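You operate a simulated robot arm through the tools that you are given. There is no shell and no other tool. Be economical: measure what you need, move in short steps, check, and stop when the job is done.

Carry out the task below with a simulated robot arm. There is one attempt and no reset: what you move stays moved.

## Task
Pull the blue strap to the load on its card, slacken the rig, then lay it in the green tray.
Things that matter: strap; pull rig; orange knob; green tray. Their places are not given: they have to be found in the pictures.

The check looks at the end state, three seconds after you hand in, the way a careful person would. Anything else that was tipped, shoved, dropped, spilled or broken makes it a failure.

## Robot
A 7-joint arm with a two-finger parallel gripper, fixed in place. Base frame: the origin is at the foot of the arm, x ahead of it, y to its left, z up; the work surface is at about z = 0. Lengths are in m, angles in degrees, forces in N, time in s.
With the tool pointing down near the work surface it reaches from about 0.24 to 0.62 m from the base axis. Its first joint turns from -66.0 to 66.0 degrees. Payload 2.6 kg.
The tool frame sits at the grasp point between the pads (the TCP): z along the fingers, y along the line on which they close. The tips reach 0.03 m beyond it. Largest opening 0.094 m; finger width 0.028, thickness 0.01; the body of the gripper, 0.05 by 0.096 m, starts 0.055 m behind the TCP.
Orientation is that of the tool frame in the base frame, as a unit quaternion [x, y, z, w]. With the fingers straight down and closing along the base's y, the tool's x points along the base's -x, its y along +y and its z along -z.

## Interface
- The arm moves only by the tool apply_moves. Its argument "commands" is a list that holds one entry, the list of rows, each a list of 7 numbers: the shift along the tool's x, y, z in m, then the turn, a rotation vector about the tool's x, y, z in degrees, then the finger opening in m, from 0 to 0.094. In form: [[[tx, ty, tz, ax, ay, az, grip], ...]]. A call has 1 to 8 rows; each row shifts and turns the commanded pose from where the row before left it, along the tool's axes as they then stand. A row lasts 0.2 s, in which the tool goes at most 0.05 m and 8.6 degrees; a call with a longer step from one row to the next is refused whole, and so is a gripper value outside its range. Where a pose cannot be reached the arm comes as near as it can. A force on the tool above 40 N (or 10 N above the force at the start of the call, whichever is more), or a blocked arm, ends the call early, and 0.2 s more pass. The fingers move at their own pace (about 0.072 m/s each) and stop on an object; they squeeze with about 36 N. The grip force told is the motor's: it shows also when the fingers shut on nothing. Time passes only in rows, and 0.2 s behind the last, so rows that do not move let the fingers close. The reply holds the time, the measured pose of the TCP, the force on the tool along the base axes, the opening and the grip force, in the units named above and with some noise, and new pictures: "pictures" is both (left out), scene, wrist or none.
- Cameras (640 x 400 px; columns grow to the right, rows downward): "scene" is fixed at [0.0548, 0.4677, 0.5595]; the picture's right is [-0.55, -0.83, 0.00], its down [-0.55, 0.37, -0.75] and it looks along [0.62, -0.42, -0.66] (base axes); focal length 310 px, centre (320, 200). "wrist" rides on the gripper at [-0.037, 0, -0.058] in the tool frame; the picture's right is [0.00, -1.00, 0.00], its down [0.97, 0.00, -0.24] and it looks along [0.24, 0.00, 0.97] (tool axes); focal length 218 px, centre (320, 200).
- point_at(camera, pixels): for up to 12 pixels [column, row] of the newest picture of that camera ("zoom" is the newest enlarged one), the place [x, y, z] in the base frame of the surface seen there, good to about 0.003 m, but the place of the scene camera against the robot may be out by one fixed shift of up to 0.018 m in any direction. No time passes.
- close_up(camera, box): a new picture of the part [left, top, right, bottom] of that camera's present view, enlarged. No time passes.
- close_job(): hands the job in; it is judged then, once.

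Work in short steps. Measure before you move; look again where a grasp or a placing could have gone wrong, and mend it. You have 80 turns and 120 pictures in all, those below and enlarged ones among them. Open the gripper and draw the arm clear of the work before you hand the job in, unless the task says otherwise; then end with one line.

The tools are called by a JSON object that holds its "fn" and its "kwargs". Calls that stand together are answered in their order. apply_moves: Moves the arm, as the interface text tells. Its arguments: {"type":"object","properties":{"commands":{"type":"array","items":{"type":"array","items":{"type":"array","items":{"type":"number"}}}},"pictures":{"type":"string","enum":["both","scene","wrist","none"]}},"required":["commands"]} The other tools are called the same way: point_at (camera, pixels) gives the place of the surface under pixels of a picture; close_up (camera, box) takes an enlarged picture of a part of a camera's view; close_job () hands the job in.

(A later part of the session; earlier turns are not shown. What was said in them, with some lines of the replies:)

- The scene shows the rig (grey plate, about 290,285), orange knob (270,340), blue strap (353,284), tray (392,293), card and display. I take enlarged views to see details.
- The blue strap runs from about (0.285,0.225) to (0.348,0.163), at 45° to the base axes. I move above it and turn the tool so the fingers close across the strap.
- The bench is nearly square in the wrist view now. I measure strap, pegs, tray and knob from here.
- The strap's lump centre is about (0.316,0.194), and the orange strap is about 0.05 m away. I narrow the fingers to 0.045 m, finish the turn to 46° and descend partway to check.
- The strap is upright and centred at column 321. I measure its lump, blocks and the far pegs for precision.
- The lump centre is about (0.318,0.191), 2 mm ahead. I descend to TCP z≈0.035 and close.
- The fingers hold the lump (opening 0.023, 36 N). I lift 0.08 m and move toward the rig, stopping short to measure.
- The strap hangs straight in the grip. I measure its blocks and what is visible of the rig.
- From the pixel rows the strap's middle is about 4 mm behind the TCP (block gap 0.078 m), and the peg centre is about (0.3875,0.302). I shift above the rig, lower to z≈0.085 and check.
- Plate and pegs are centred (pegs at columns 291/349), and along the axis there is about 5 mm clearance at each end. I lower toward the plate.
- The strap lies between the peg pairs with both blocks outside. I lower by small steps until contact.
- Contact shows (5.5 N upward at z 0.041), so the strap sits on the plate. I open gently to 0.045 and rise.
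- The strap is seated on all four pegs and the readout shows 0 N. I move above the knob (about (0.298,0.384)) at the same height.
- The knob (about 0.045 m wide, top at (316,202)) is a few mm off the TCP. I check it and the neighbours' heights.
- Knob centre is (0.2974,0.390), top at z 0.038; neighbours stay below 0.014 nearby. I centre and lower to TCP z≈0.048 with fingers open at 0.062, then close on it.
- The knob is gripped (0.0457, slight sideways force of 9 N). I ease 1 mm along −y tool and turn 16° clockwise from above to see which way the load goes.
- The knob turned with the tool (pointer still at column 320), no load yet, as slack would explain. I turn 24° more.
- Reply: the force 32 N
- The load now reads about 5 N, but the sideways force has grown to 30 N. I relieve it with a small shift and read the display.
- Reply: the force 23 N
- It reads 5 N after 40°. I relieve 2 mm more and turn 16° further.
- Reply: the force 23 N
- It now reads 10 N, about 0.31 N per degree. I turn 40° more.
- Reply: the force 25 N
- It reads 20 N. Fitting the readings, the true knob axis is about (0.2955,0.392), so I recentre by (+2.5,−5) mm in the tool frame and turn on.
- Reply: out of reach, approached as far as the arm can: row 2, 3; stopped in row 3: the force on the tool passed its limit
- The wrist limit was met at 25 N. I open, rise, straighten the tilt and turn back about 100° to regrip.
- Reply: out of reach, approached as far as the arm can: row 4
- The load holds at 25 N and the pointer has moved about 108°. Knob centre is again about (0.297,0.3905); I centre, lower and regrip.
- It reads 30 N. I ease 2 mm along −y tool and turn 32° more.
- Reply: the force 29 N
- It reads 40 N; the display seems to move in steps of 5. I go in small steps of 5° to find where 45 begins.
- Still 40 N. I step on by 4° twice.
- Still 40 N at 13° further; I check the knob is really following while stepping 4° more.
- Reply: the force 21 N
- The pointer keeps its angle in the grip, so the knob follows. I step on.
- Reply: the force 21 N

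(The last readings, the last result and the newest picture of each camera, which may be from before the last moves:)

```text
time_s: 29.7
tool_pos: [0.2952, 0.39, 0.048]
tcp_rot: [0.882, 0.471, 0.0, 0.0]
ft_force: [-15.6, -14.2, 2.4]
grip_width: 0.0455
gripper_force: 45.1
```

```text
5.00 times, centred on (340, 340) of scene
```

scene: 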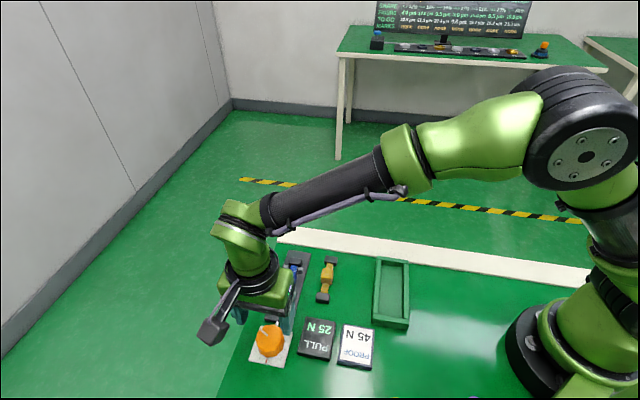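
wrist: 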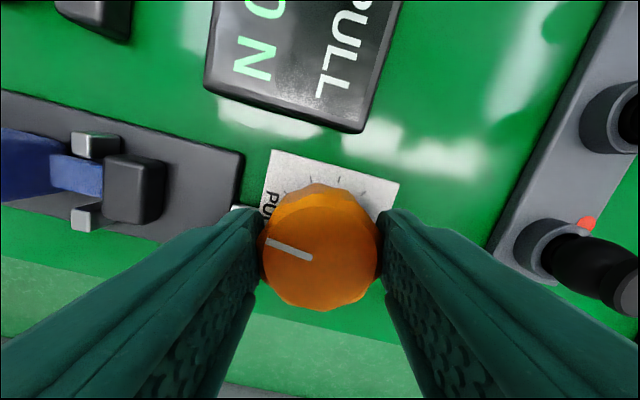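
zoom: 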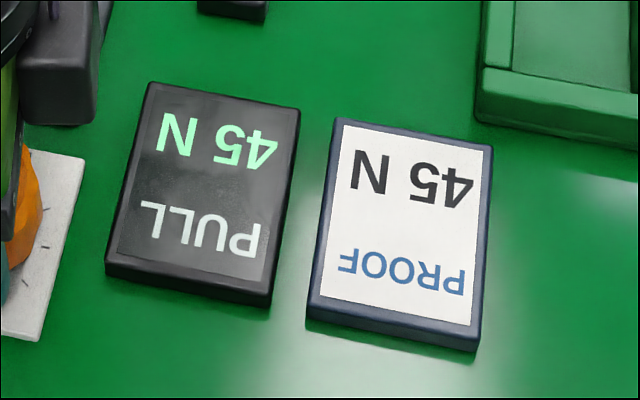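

It reads 45 N. I turn 6° more to sit well inside the 45 step, and hold for a second.

{"fn": "apply_moves", "kwargs": {"commands": [[[0, 0, 0, 0, 0, 6, 0.03], [0, 0, 0, 0, 0, 0, 0.03], [0, 0, 0, 0, 0, 0, 0.03], [0, 0, 0, 0, 0, 0, 0.03], [0, 0, 0, 0, 0, 0, 0.03], [0, 0, 0, 0, 0, 0, 0.03]]], "pictures": "none"}}

{"fn": "close_up", "kwargs": {"camera": "scene", "box": [240, 240, 390, 380]}}

```text
time_s: 31.1
tool_pos: [0.2937, 0.3906, 0.0479]
tcp_rot: [0.905, 0.424, -0.002, 0.0]
ft_force: [-9.4, -13.9, 1.7]
grip_width: 0.0458
gripper_force: 44.3
```

```text
2.86 times, centred on (315, 310) of scene
```

zoom: 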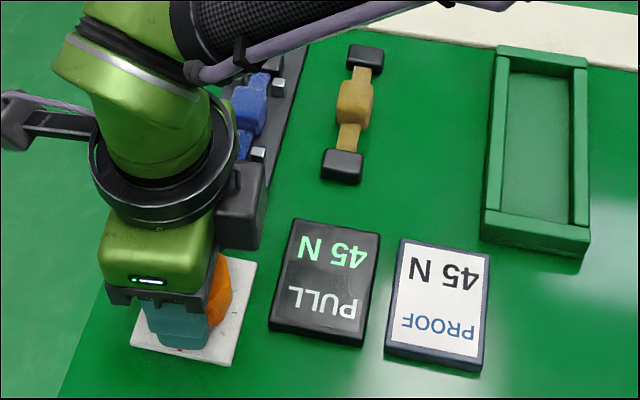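

45 N is steady. Now I turn the knob back (counter-clockwise), 60° first.

{"fn": "apply_moves", "kwargs": {"commands": [[[0, -0.001, 0, 0, 0, -8, 0.03], [0, 0, 0, 0, 0, -8, 0.03], [0, 0, 0, 0, 0, -8, 0.03], [0, 0, 0, 0, 0, -8, 0.03], [0, 0, 0, 0, 0, -8, 0.03], [0, 0, 0, 0, 0, -8, 0.03], [0, 0, 0, 0, 0, -8, 0.03], [0, 0, 0, 0, 0, 0, 0.03]]], "pictures": "none"}}

{"fn": "close_up", "kwargs": {"camera": "scene", "box": [240, 240, 390, 380]}}

```text
time_s: 32.9
tool_pos: [0.2955, 0.39, 0.0485]
tcp_rot: [0.599, 0.801, 0.002, 0.001]
ft_force: [24.4, -5.6, -25.0]
grip_width: 0.0456
gripper_force: 45.1
```

```text
2.86 times, centred on (315, 310) of scene
```

zoom: 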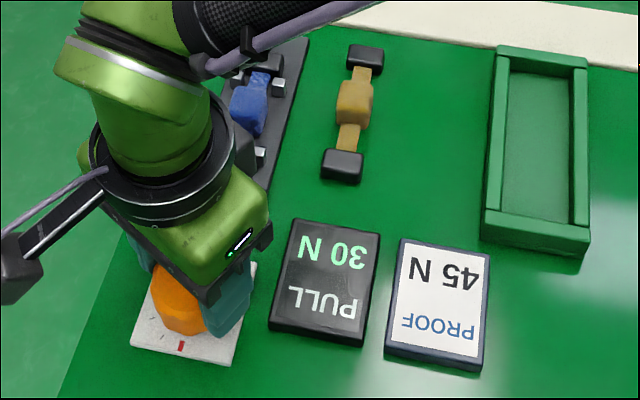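

Down to 30 N. I ease the side force and turn 48° further.

{"fn": "apply_moves", "kwargs": {"commands": [[[-0.001, 0.003, 0.001, 0, 0, 0, 0.03], [0, 0, 0, 0, 0, -8, 0.03], [0, 0, 0, 0, 0, -8, 0.03], [0, 0, 0, 0, 0, -8, 0.03], [0, 0, 0, 0, 0, -8, 0.03], [0, 0, 0, 0, 0, -8, 0.03], [0, 0, 0, 0, 0, -8, 0.03], [0, 0, 0, 0, 0, 0, 0.03]]], "pictures": "none"}}

{"fn": "close_up", "kwargs": {"camera": "scene", "box": [240, 240, 390, 380]}}

```text
time_s: 34.7
tool_pos: [0.298, 0.3908, 0.0482]
tcp_rot: [0.221, 0.975, 0.001, -0.001]
ft_force: [-0.1, -17.1, 20.3]
grip_width: 0.0455
gripper_force: 45.6
```

```text
2.86 times, centred on (315, 310) of scene
```

zoom: 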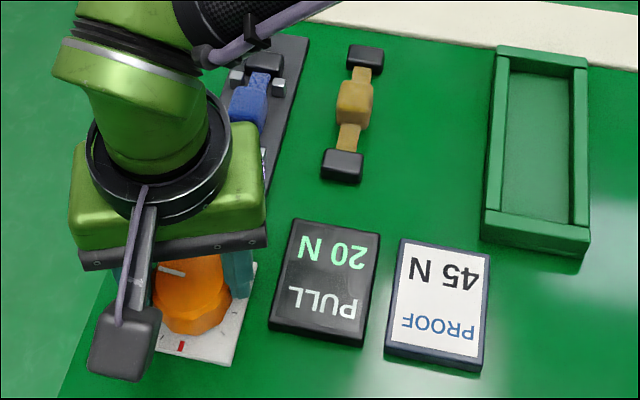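

20 N now. I ease again and turn 48° more.

{"fn": "apply_moves", "kwargs": {"commands": [[[-0.001, -0.002, -0.001, 0, 0, 0, 0.03], [0, 0, 0, 0, 0, -8, 0.03], [0, 0, 0, 0, 0, -8, 0.03], [0, 0, 0, 0, 0, -8, 0.03], [0, 0, 0, 0, 0, -8, 0.03], [0, 0, 0, 0, 0, -8, 0.03], [0, 0, 0, 0, 0, -8, 0.03], [0, 0, 0, 0, 0, 0, 0.03]]], "pictures": "none"}}

{"fn": "close_up", "kwargs": {"camera": "scene", "box": [240, 240, 390, 380]}}

```text
time_s: 35.7
tool_pos: [0.2978, 0.3923, 0.0481]
tcp_rot: [0.003, 1.0, 0.005, 0.002]
ft_force: [1.8, 3.3, -1.5]
grip_width: 0.046
gripper_force: 44.7
stopped in row 5: the force on the tool passed its limit (the readings are from after the stop); the commanded pose is now the measured one
```

```text
2.86 times, centred on (315, 310) of scene
```

zoom: 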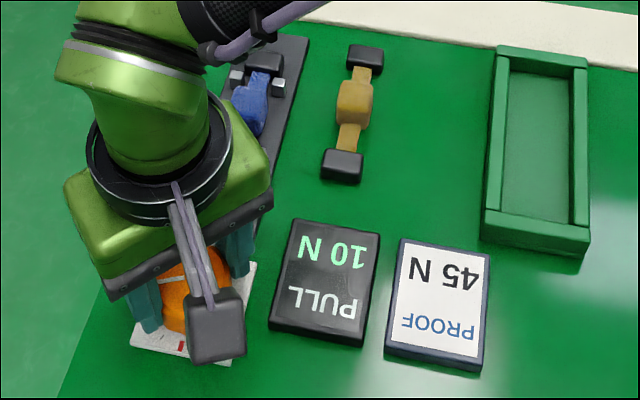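

The call stopped on side force, which is now relieved; load is 10 N. I go on with 32° more.

{"fn": "apply_moves", "kwargs": {"commands": [[[0, 0, 0, 0, 0, -8, 0.03], [0, 0, 0, 0, 0, -8, 0.03], [0, 0, 0, 0, 0, -8, 0.03], [0, 0, 0, 0, 0, -8, 0.03], [0, 0, 0, 0, 0, 0, 0.03]]], "pictures": "wrist"}}

{"fn": "close_up", "kwargs": {"camera": "scene", "box": [240, 240, 390, 380]}}

```text
time_s: 36.9
tool_pos: [0.2969, 0.3914, 0.049]
tcp_rot: [-0.274, 0.962, 0.004, 0.003]
ft_force: [6.2, 15.8, -9.8]
grip_width: 0.0457
gripper_force: 44.6
```

wrist: 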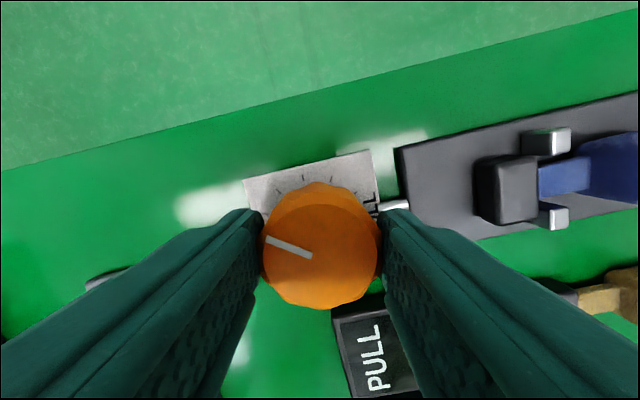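

```text
2.86 times, centred on (315, 310) of scene
```

zoom: 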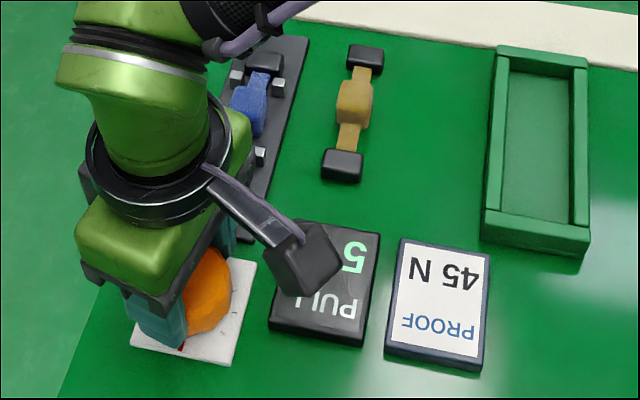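

5 N now; the pointer is about 32° short of its starting mark. I turn 24°, then check.

{"fn": "apply_moves", "kwargs": {"commands": [[[0, 0.001, 0, 0, 0, -8, 0.03], [0, 0, 0, 0, 0, -8, 0.03], [0, 0, 0, 0, 0, -8, 0.03], [0, 0, 0, 0, 0, 0, 0.03]]], "pictures": "wrist"}}

{"fn": "close_up", "kwargs": {"camera": "scene", "box": [240, 240, 390, 380]}}

```text
time_s: 37.9
tool_pos: [0.2957, 0.3926, 0.0486]
tcp_rot: [-0.468, 0.884, 0.003, 0.005]
ft_force: [4.3, 20.1, -14.8]
grip_width: 0.0457
gripper_force: 44.8
```

wrist: 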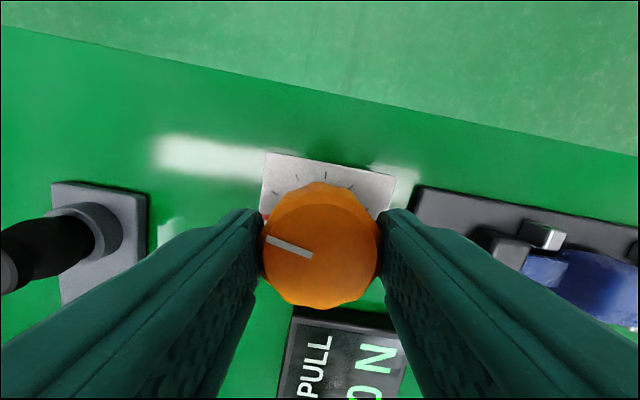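

```text
2.86 times, centred on (315, 310) of scene
```

zoom: 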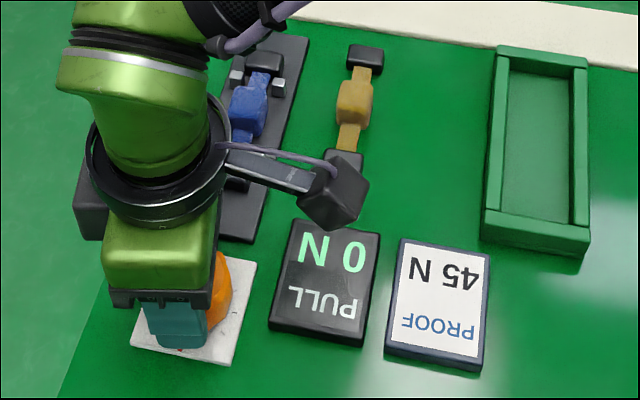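

The readout is 0 N. I turn 8° more back to the red mark, then open and rise.

{"fn": "apply_moves", "kwargs": {"commands": [[[0.002, 0, 0, 0, 0, 0, 0.03], [0, 0, 0, 0, 0, -4, 0.03], [0, 0, 0, 0, 0, -4, 0.03], [0, 0, 0, 0, 0, 0, 0.03]]], "pictures": "none"}}

{"fn": "apply_moves", "kwargs": {"commands": [[[0, 0, 0, 0, 0, 0, 0.06], [0, 0, 0, 0, 0, 0, 0.066], [0, 0, -0.04, 0, 0, 0, 0.066], [0, 0, -0.04, 0, 0, 0, 0.066], [0, 0, -0.02, 0, 0, 0, 0.066], [0, 0, 0, 0, 0, 0, 0.066]]], "pictures": "both"}}

{"fn": "close_up", "kwargs": {"camera": "scene", "box": [230, 240, 390, 380]}}

```text
time_s: 38.9
tool_pos: [0.296, 0.3925, 0.0483]
tcp_rot: [-0.528, 0.849, 0.005, 0.008]
ft_force: [5.8, 26.3, -11.5]
grip_width: 0.0455
gripper_force: 45.2
```

```text
time_s: 40.3
tool_pos: [0.2954, 0.389, 0.1476]
tcp_rot: [-0.527, 0.85, 0.002, 0.005]
ft_force: [1.1, 0.6, 0.6]
grip_width: 0.0659
gripper_force: 0.0
```

scene: 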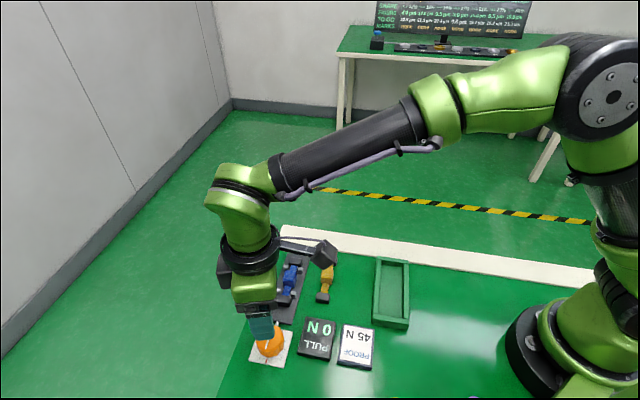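
wrist: 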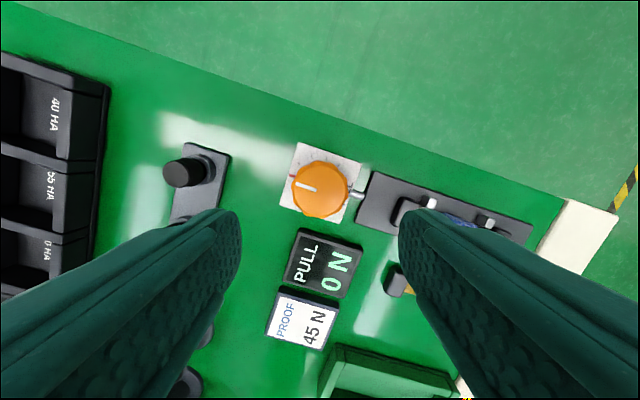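

```text
2.86 times, centred on (310, 310) of scene
```

zoom: 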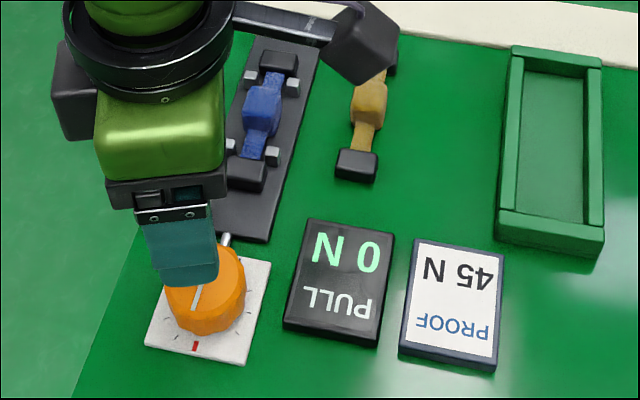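

The load is off and the pointer is back at the red mark. I rise a little, turn back 108° to line up with the rig.

{"fn": "apply_moves", "kwargs": {"commands": [[[0, 0, -0.02, 0, 0.6, 0, 0.05], [0, 0, 0, 0, 0, 8.4, 0.05], [0, 0, 0, 0, 0, 8.4, 0.05], [0, 0, 0, 0, 0, 8.4, 0.05], [0, 0, 0, 0, 0, 8.4, 0.05], [0, 0, 0, 0, 0, 8.4, 0.05], [0, 0, 0, 0, 0, 8.4, 0.05], [0, 0, 0, 0, 0, 8.4, 0.05]]], "pictures": "none"}}

{"fn": "apply_moves", "kwargs": {"commands": [[[0, 0, 0, 0, 0, 8.2, 0.05], [0, 0, 0, 0, 0, 8.2, 0.05], [0, 0, 0, 0, 0, 8.2, 0.05], [0, 0, 0, 0, 0, 8.2, 0.05], [0, 0, 0, 0, 0, 8.2, 0.05], [0, 0, 0, 0, 0, 8.2, 0.05], [0, 0, 0, 0, 0, 0, 0.05]]], "pictures": "none"}}

```text
time_s: 42.1
tool_pos: [0.2948, 0.3899, 0.1684]
tcp_rot: [-0.04, 0.999, 0.0, 0.0]
ft_force: [-0.5, -0.3, 0.4]
grip_width: 0.0502
gripper_force: 0.1
```

```text
time_s: 43.7
tool_pos: [0.2946, 0.3897, 0.1702]
tcp_rot: [0.379, 0.926, 0.001, -0.001]
ft_force: [0.6, -0.8, 0.1]
grip_width: 0.0499
gripper_force: 0.0
```

I move over the strap on the rig and lower to z≈0.10 for a look.

{"fn": "apply_moves", "kwargs": {"commands": [[[-0.044, 0.001, 0, 0, 0, 0, 0.045], [-0.044, 0.001, 0, 0, 0, 0, 0.045], [-0.0437, 0.0007, 0, 0, 0, 0, 0.045], [0, 0, 0.035, 0, 0, 0, 0.045], [0, 0, 0.035, 0, 0, 0, 0.045], [0, 0, 0, 0, 0, 0, 0.045]]], "pictures": "wrist"}}

```text
time_s: 45.1
tool_pos: [0.392, 0.3018, 0.0967]
tcp_rot: [0.379, 0.926, 0.0, 0.0]
ft_force: [0.4, -0.1, 0.0]
grip_width: 0.0448
gripper_force: 0.0
```

wrist: 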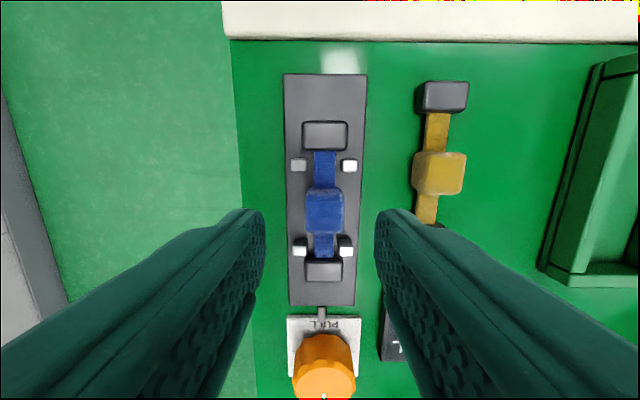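

The strap is at column 325, about 3 mm off. I shift, lower to z≈0.0415 and close on the lump.

{"fn": "apply_moves", "kwargs": {"commands": [[[0.0005, -0.0028, 0, 0, 0, 0, 0.045], [0, 0, 0.03, 0, 0, 0, 0.045], [0, 0, 0.024, 0, 0, 0, 0.045], [0, 0, 0, 0, 0, 0, 0.045], [0, 0, 0, 0, 0, 0, 0.015], [0, 0, 0, 0, 0, 0, 0.015], [0, 0, 0, 0, 0, 0, 0.015]]], "pictures": "wrist"}}

```text
time_s: 46.7
tool_pos: [0.3884, 0.2967, 0.044]
tcp_rot: [0.378, 0.926, -0.001, 0.001]
ft_force: [-0.1, -0.8, -0.6]
grip_width: 0.0229
gripper_force: 36.2
```

wrist: 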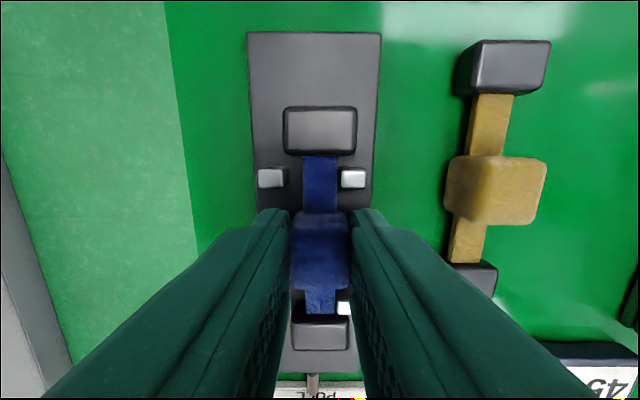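

The lump is held (0.0229, 36 N) with the band clear of the pegs. I lift straight up 0.1 m.

{"fn": "apply_moves", "kwargs": {"commands": [[[0, 0, -0.015, 0, 0, 0, 0.015], [0, 0, -0.025, 0, 0, 0, 0.015], [0, 0, -0.04, 0, 0, 0, 0.015], [0, 0, -0.02, 0, 0, 0, 0.015], [0, 0, 0, 0, 0, 0, 0.015]]], "pictures": "wrist"}}

{"fn": "point_at", "kwargs": {"camera": "wrist", "pixels": [[320, 130]]}}

{"fn": "close_up", "kwargs": {"camera": "scene", "box": [240, 220, 420, 340]}}

```text
time_s: 47.9
tool_pos: [0.388, 0.2982, 0.1438]
tcp_rot: [0.378, 0.926, 0.001, 0.0]
ft_force: [0.1, -0.5, 0.0]
grip_width: 0.0226
gripper_force: 36.2
```

wrist: 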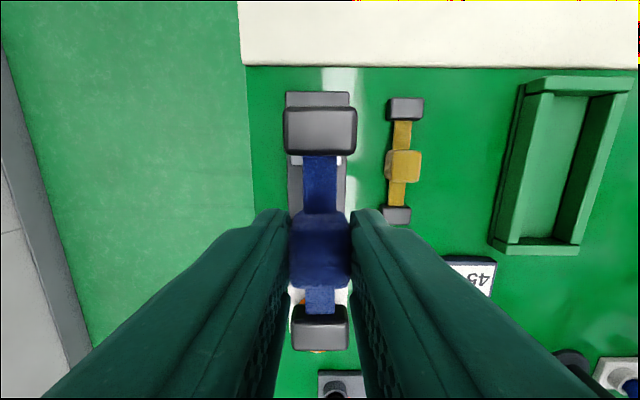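

```text
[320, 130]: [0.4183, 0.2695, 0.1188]
```

```text
3.33 times, centred on (330, 280) of scene
```

zoom: 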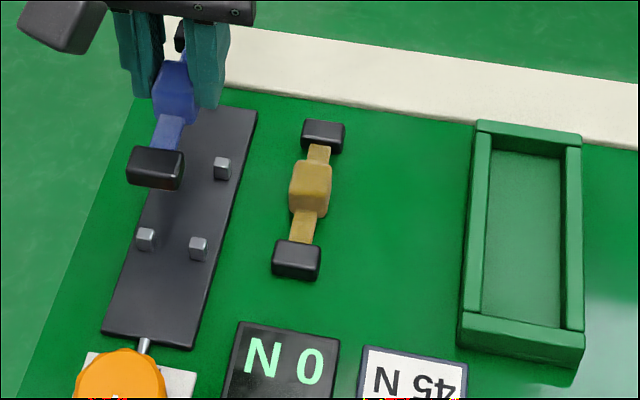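

The strap is out of the rig. I measure the tray's rim and floor.

{"fn": "point_at", "kwargs": {"camera": "wrist", "pixels": [[540, 82], [625, 84], [510, 246], [578, 245], [570, 100], [540, 230], [555, 165], [525, 165], [600, 165], [530, 238], [580, 88]]}}

```text
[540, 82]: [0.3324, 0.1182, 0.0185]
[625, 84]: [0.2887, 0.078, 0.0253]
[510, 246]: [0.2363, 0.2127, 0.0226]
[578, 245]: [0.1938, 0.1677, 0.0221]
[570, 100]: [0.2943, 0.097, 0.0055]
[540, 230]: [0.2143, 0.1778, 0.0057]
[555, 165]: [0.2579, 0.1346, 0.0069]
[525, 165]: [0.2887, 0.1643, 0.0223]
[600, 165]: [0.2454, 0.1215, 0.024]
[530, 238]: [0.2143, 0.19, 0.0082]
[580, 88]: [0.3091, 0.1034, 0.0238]
```

Tray centre is about (0.264,0.1435), with walls about 0.061 m apart, aligned with the strap. I carry the strap over at this height.

{"fn": "apply_moves", "kwargs": {"commands": [[[-0.0046, -0.0395, 0, 0, 0, 0, 0.015], [-0.0046, -0.0395, 0, 0, 0, 0, 0.015], [-0.0046, -0.0395, 0, 0, 0, 0, 0.015], [-0.0046, -0.0394, 0, 0, 0, 0, 0.015], [-0.0046, -0.0394, 0, 0, 0, 0, 0.015], [0, 0, 0.04, 0, 0, 0, 0.015], [0, 0, 0, 0, 0, 0, 0.015]]], "pictures": "both"}}

{"fn": "close_up", "kwargs": {"camera": "scene", "box": [300, 220, 460, 340]}}

```text
time_s: 49.5
tool_pos: [0.2655, 0.1401, 0.1046]
tcp_rot: [0.378, 0.926, 0.0, 0.001]
ft_force: [0.0, 0.3, 0.0]
grip_width: 0.0229
gripper_force: 35.9
```

scene: 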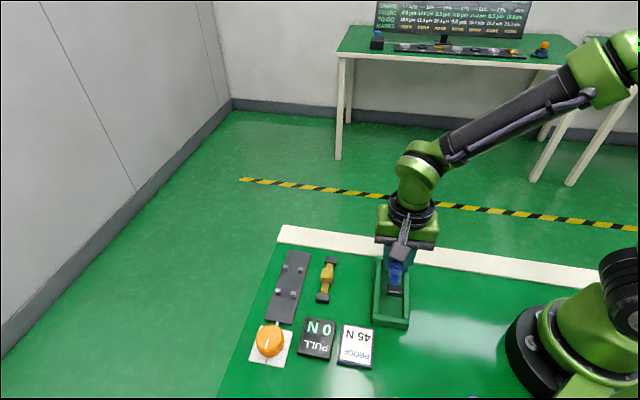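
wrist: 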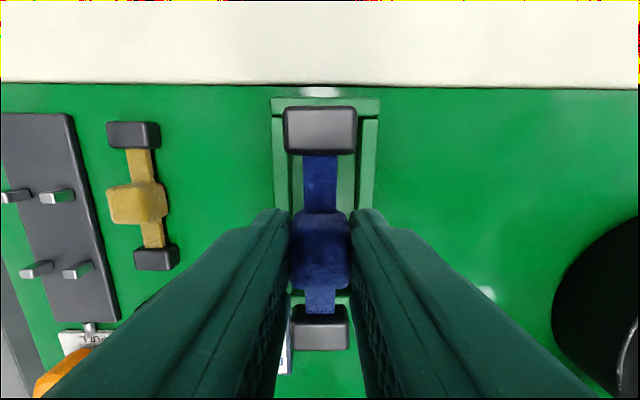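

```text
3.33 times, centred on (380, 280) of scene
```

zoom: 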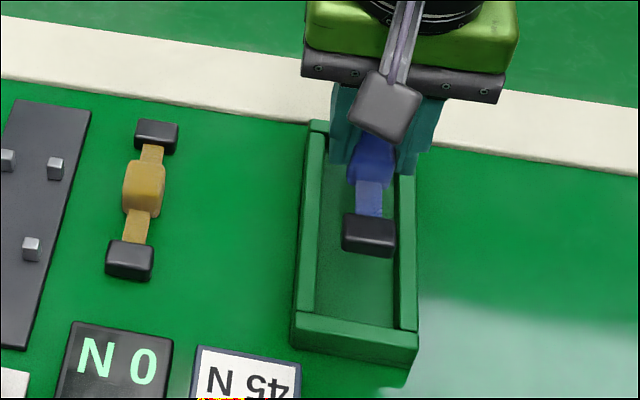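

The tray's centre is at column 325 (3.4 mm to the right) and about 2 mm nearer. I correct and lower to z≈0.075, still above the rim.

{"fn": "apply_moves", "kwargs": {"commands": [[[0.002, -0.0034, 0, 0, 0, 0, 0.015], [0, 0, 0.027, 0, 0, 0, 0.015], [0, 0, 0, 0, 0, 0, 0.015]]], "pictures": "wrist"}}

{"fn": "close_up", "kwargs": {"camera": "scene", "box": [340, 230, 440, 340]}}

{"fn": "close_up", "kwargs": {"camera": "wrist", "box": [220, 60, 420, 240]}}

```text
time_s: 50.3
tool_pos: [0.2625, 0.1399, 0.0776]
tcp_rot: [0.379, 0.926, 0.0, 0.0]
ft_force: [1.0, -0.3, -0.2]
grip_width: 0.0228
gripper_force: 35.9
```

wrist: 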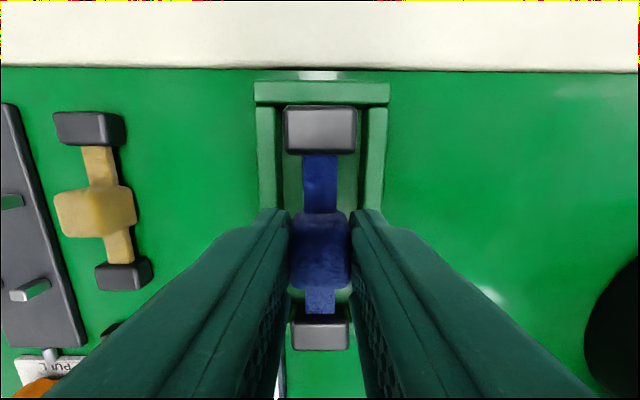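

```text
3.64 times, centred on (390, 285) of scene
```

zoom: 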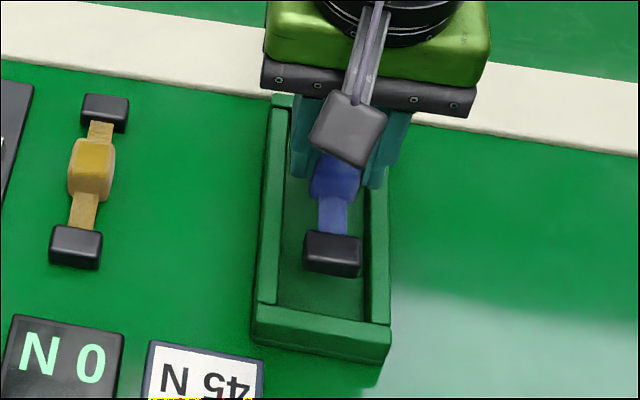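

```text
2.22 times, centred on (320, 150) of wrist
```

zoom: 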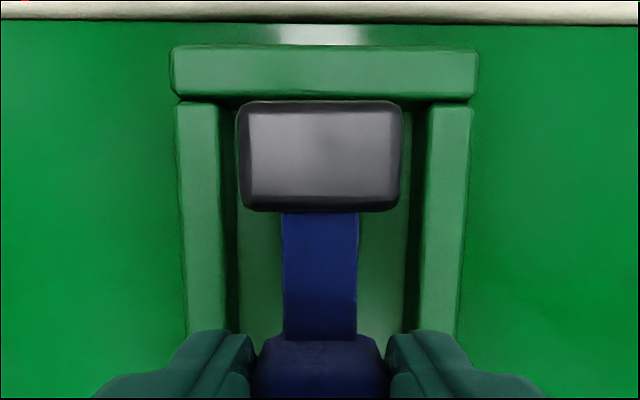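

The strap is centred within 1 mm and about 6 mm clear of the far wall. I lower it in to just above the floor.

{"fn": "apply_moves", "kwargs": {"commands": [[[0, -0.0006, 0, 0, 0, 0, 0.015], [0, 0, 0.015, 0, 0, 0, 0.015], [0, 0, 0.014, 0, 0, 0, 0.015], [0, 0, 0, 0, 0, 0, 0.015]]], "pictures": "wrist"}}

{"fn": "close_up", "kwargs": {"camera": "scene", "box": [340, 230, 440, 340]}}

```text
time_s: 51.3
tool_pos: [0.2621, 0.1398, 0.0492]
tcp_rot: [0.378, 0.926, 0.0, 0.0]
ft_force: [0.1, -0.2, -0.6]
grip_width: 0.023
gripper_force: 36.2
```

wrist: 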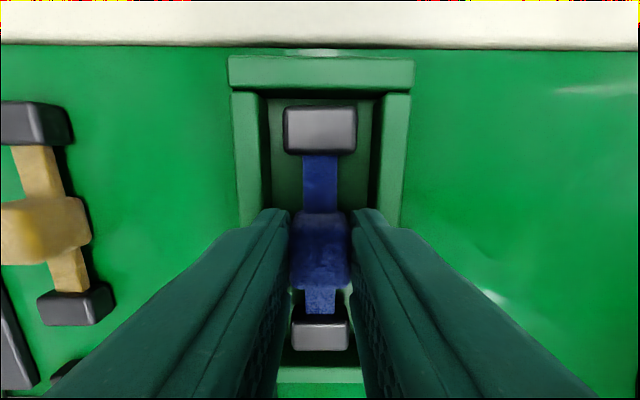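

```text
3.64 times, centred on (390, 285) of scene
```

zoom: 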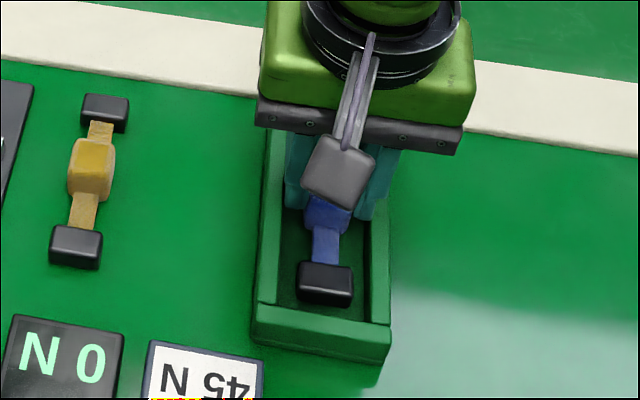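

The fingers enter between the walls with no force. I lower in 1 mm steps until contact.

{"fn": "apply_moves", "kwargs": {"commands": [[[0, -0.0003, 0.002, 0, 0, 0, 0.015], [0, 0, 0.001, 0, 0, 0, 0.015], [0, 0, 0.001, 0, 0, 0, 0.015], [0, 0, 0, 0, 0, 0, 0.015]]], "pictures": "none"}}

{"fn": "apply_moves", "kwargs": {"commands": [[[0, 0, 0.001, 0, 0, 0, 0.015], [0, 0, 0, 0, 0, 0, 0.015]]], "pictures": "none"}}

```text
time_s: 52.3
tool_pos: [0.2615, 0.1398, 0.0445]
tcp_rot: [0.378, 0.926, 0.0, 0.0]
ft_force: [2.8, 3.7, 1.8]
grip_width: 0.0228
gripper_force: 36.4
```

```text
time_s: 52.9
tool_pos: [0.2626, 0.1397, 0.0447]
tcp_rot: [0.378, 0.926, 0.001, 0.001]
ft_force: [-5.8, 2.0, 35.2]
grip_width: 0.0228
gripper_force: 35.3
```

It rests on the floor (35 N upward). I back off 1 mm, open only slightly (0.026) because of the walls, and rise.

{"fn": "apply_moves", "kwargs": {"commands": [[[0, 0, -0.001, 0, 0, 0, 0.02], [0, 0, 0, 0, 0, 0, 0.0262], [0, 0, 0, 0, 0, 0, 0.0262]]], "pictures": "wrist"}}

```text
time_s: 53.7
tool_pos: [0.2627, 0.14, 0.0443]
tcp_rot: [0.378, 0.926, 0.001, -0.001]
ft_force: [7.4, 18.3, -7.9]
grip_width: 0.0236
gripper_force: 0.1
```

wrist: 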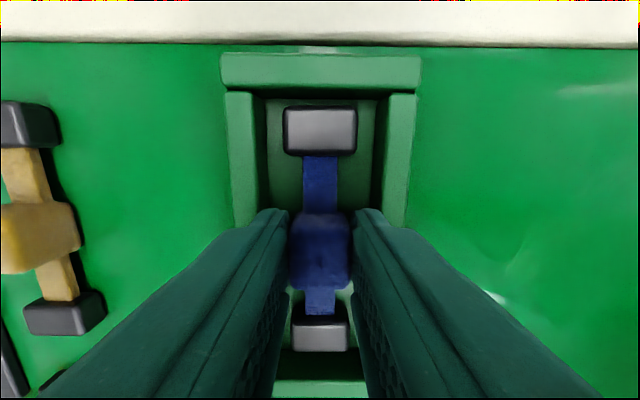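

The fingers opened only to 0.0236 and the tool is pushed toward +y: the right finger touches the wall. I shift 2 mm toward +y tool.

{"fn": "apply_moves", "kwargs": {"commands": [[[0, 0.001, 0, 0, 0, 0, 0.025], [0, 0.001, 0, 0, 0, 0, 0.025], [0, 0, 0, 0, 0, 0, 0.025]]], "pictures": "none"}}

```text
time_s: 54.5
tool_pos: [0.2643, 0.1398, 0.0429]
tcp_rot: [0.379, 0.925, -0.001, -0.001]
ft_force: [-0.8, 4.9, 10.0]
grip_width: 0.024
gripper_force: 0.0
```

Side force is nearly gone and the fingers stand at 0.024, off the lump. I rise gently 12 mm and look.

{"fn": "apply_moves", "kwargs": {"commands": [[[0, 0, -0.004, 0, 0, 0, 0.025], [0, 0, -0.004, 0, 0, 0, 0.025], [0, 0, -0.004, 0, 0, 0, 0.025], [0, 0, 0, 0, 0, 0, 0.025]]], "pictures": "wrist"}}

{"fn": "close_up", "kwargs": {"camera": "scene", "box": [340, 230, 440, 340]}}

```text
time_s: 55.5
tool_pos: [0.2637, 0.1395, 0.0563]
tcp_rot: [0.378, 0.926, 0.0, -0.001]
ft_force: [-0.6, 0.3, 0.8]
grip_width: 0.0252
gripper_force: 0.2
```

wrist: 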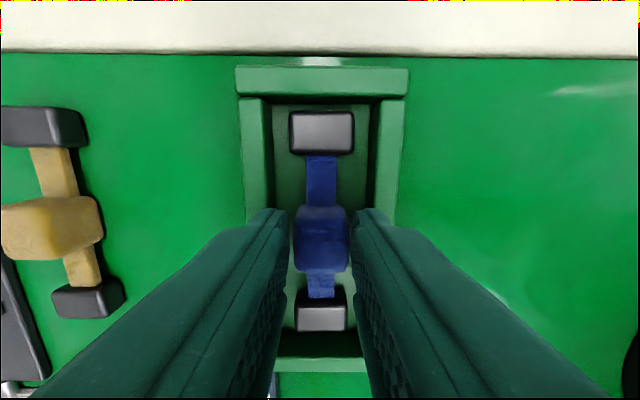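

```text
3.64 times, centred on (390, 285) of scene
```

zoom: 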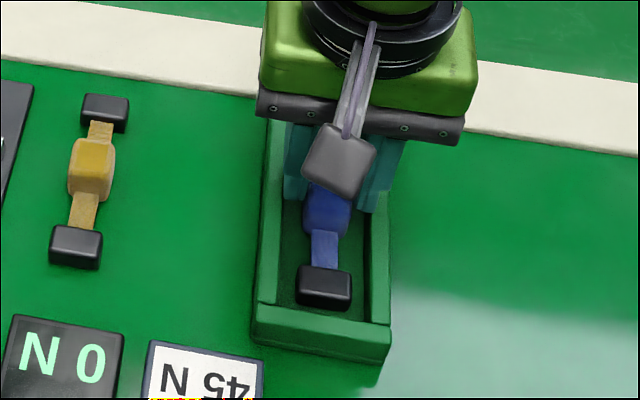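

The strap stays in the tray as the fingers rise. I open and draw the arm up and clear.

{"fn": "apply_moves", "kwargs": {"commands": [[[0, 0, -0.02, 0, 0, 0, 0.026], [0, 0, -0.04, 0, 0, 0, 0.06], [0, 0, -0.045, 0, 0, 0, 0.09], [0, 0, -0.045, 0, 0, 0, 0.09], [0, -0.04, -0.02, 0, 0, 0, 0.09], [0, -0.04, 0, 0, 0, 0, 0.09], [0, 0, 0, 0, 0, 0, 0.09]]], "pictures": "both"}}

{"fn": "close_up", "kwargs": {"camera": "scene", "box": [230, 230, 430, 380]}}

```text
time_s: 57.1
tool_pos: [0.2067, 0.0818, 0.2254]
tcp_rot: [0.378, 0.926, 0.0, 0.0]
ft_force: [0.3, -0.1, -0.5]
grip_width: 0.0898
gripper_force: 0.0
```

scene: 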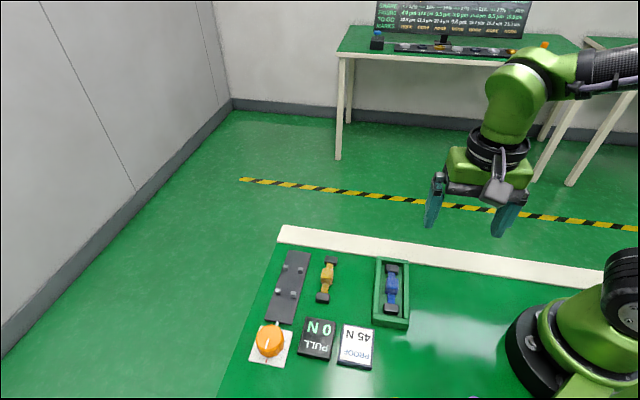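
wrist: 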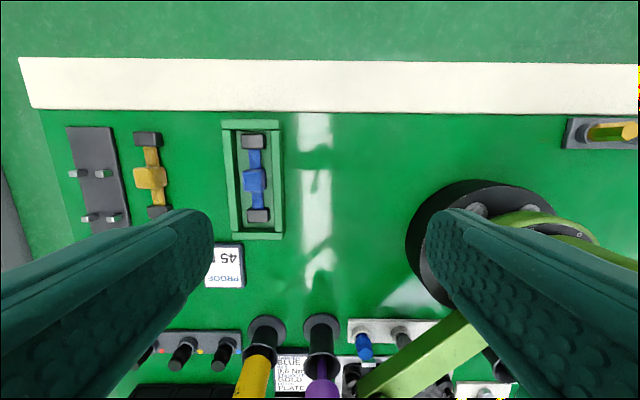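

```text
2.67 times, centred on (330, 305) of scene
```

zoom: 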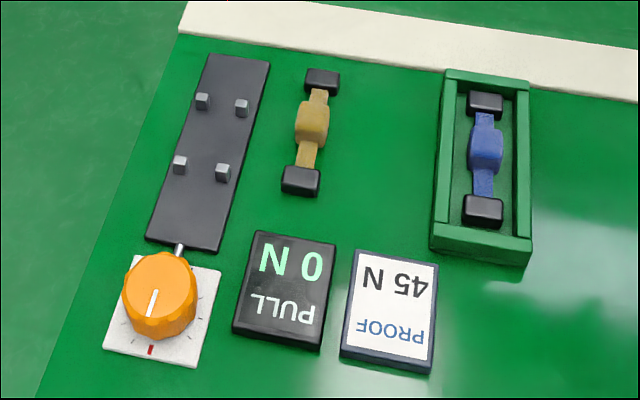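

The strap lies flat in the tray, the rig reads 0 N and nothing else has moved. I take one look at a note at (290,370) mentioning "BLUE" before handing in.

{"fn": "close_up", "kwargs": {"camera": "wrist", "box": [260, 340, 330, 400]}}

```text
6.67 times, centred on (295, 370) of wrist
```

zoom: 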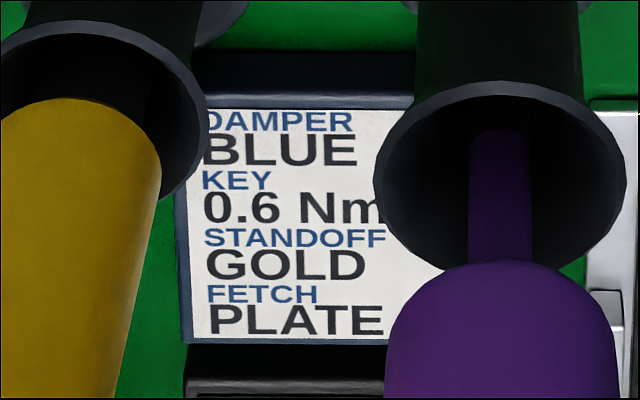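

That card belongs to other jobs (damper, key, standoff), so the 45 N proof card was the right one. I hand in.

{"fn": "close_job", "kwargs": {}}

```text
The job is handed in.
```

The blue strap was pulled until the rig read 45 N, the load on its card. I then slackened the rig back to 0 N and laid the strap in the green tray, and the job is handed in.
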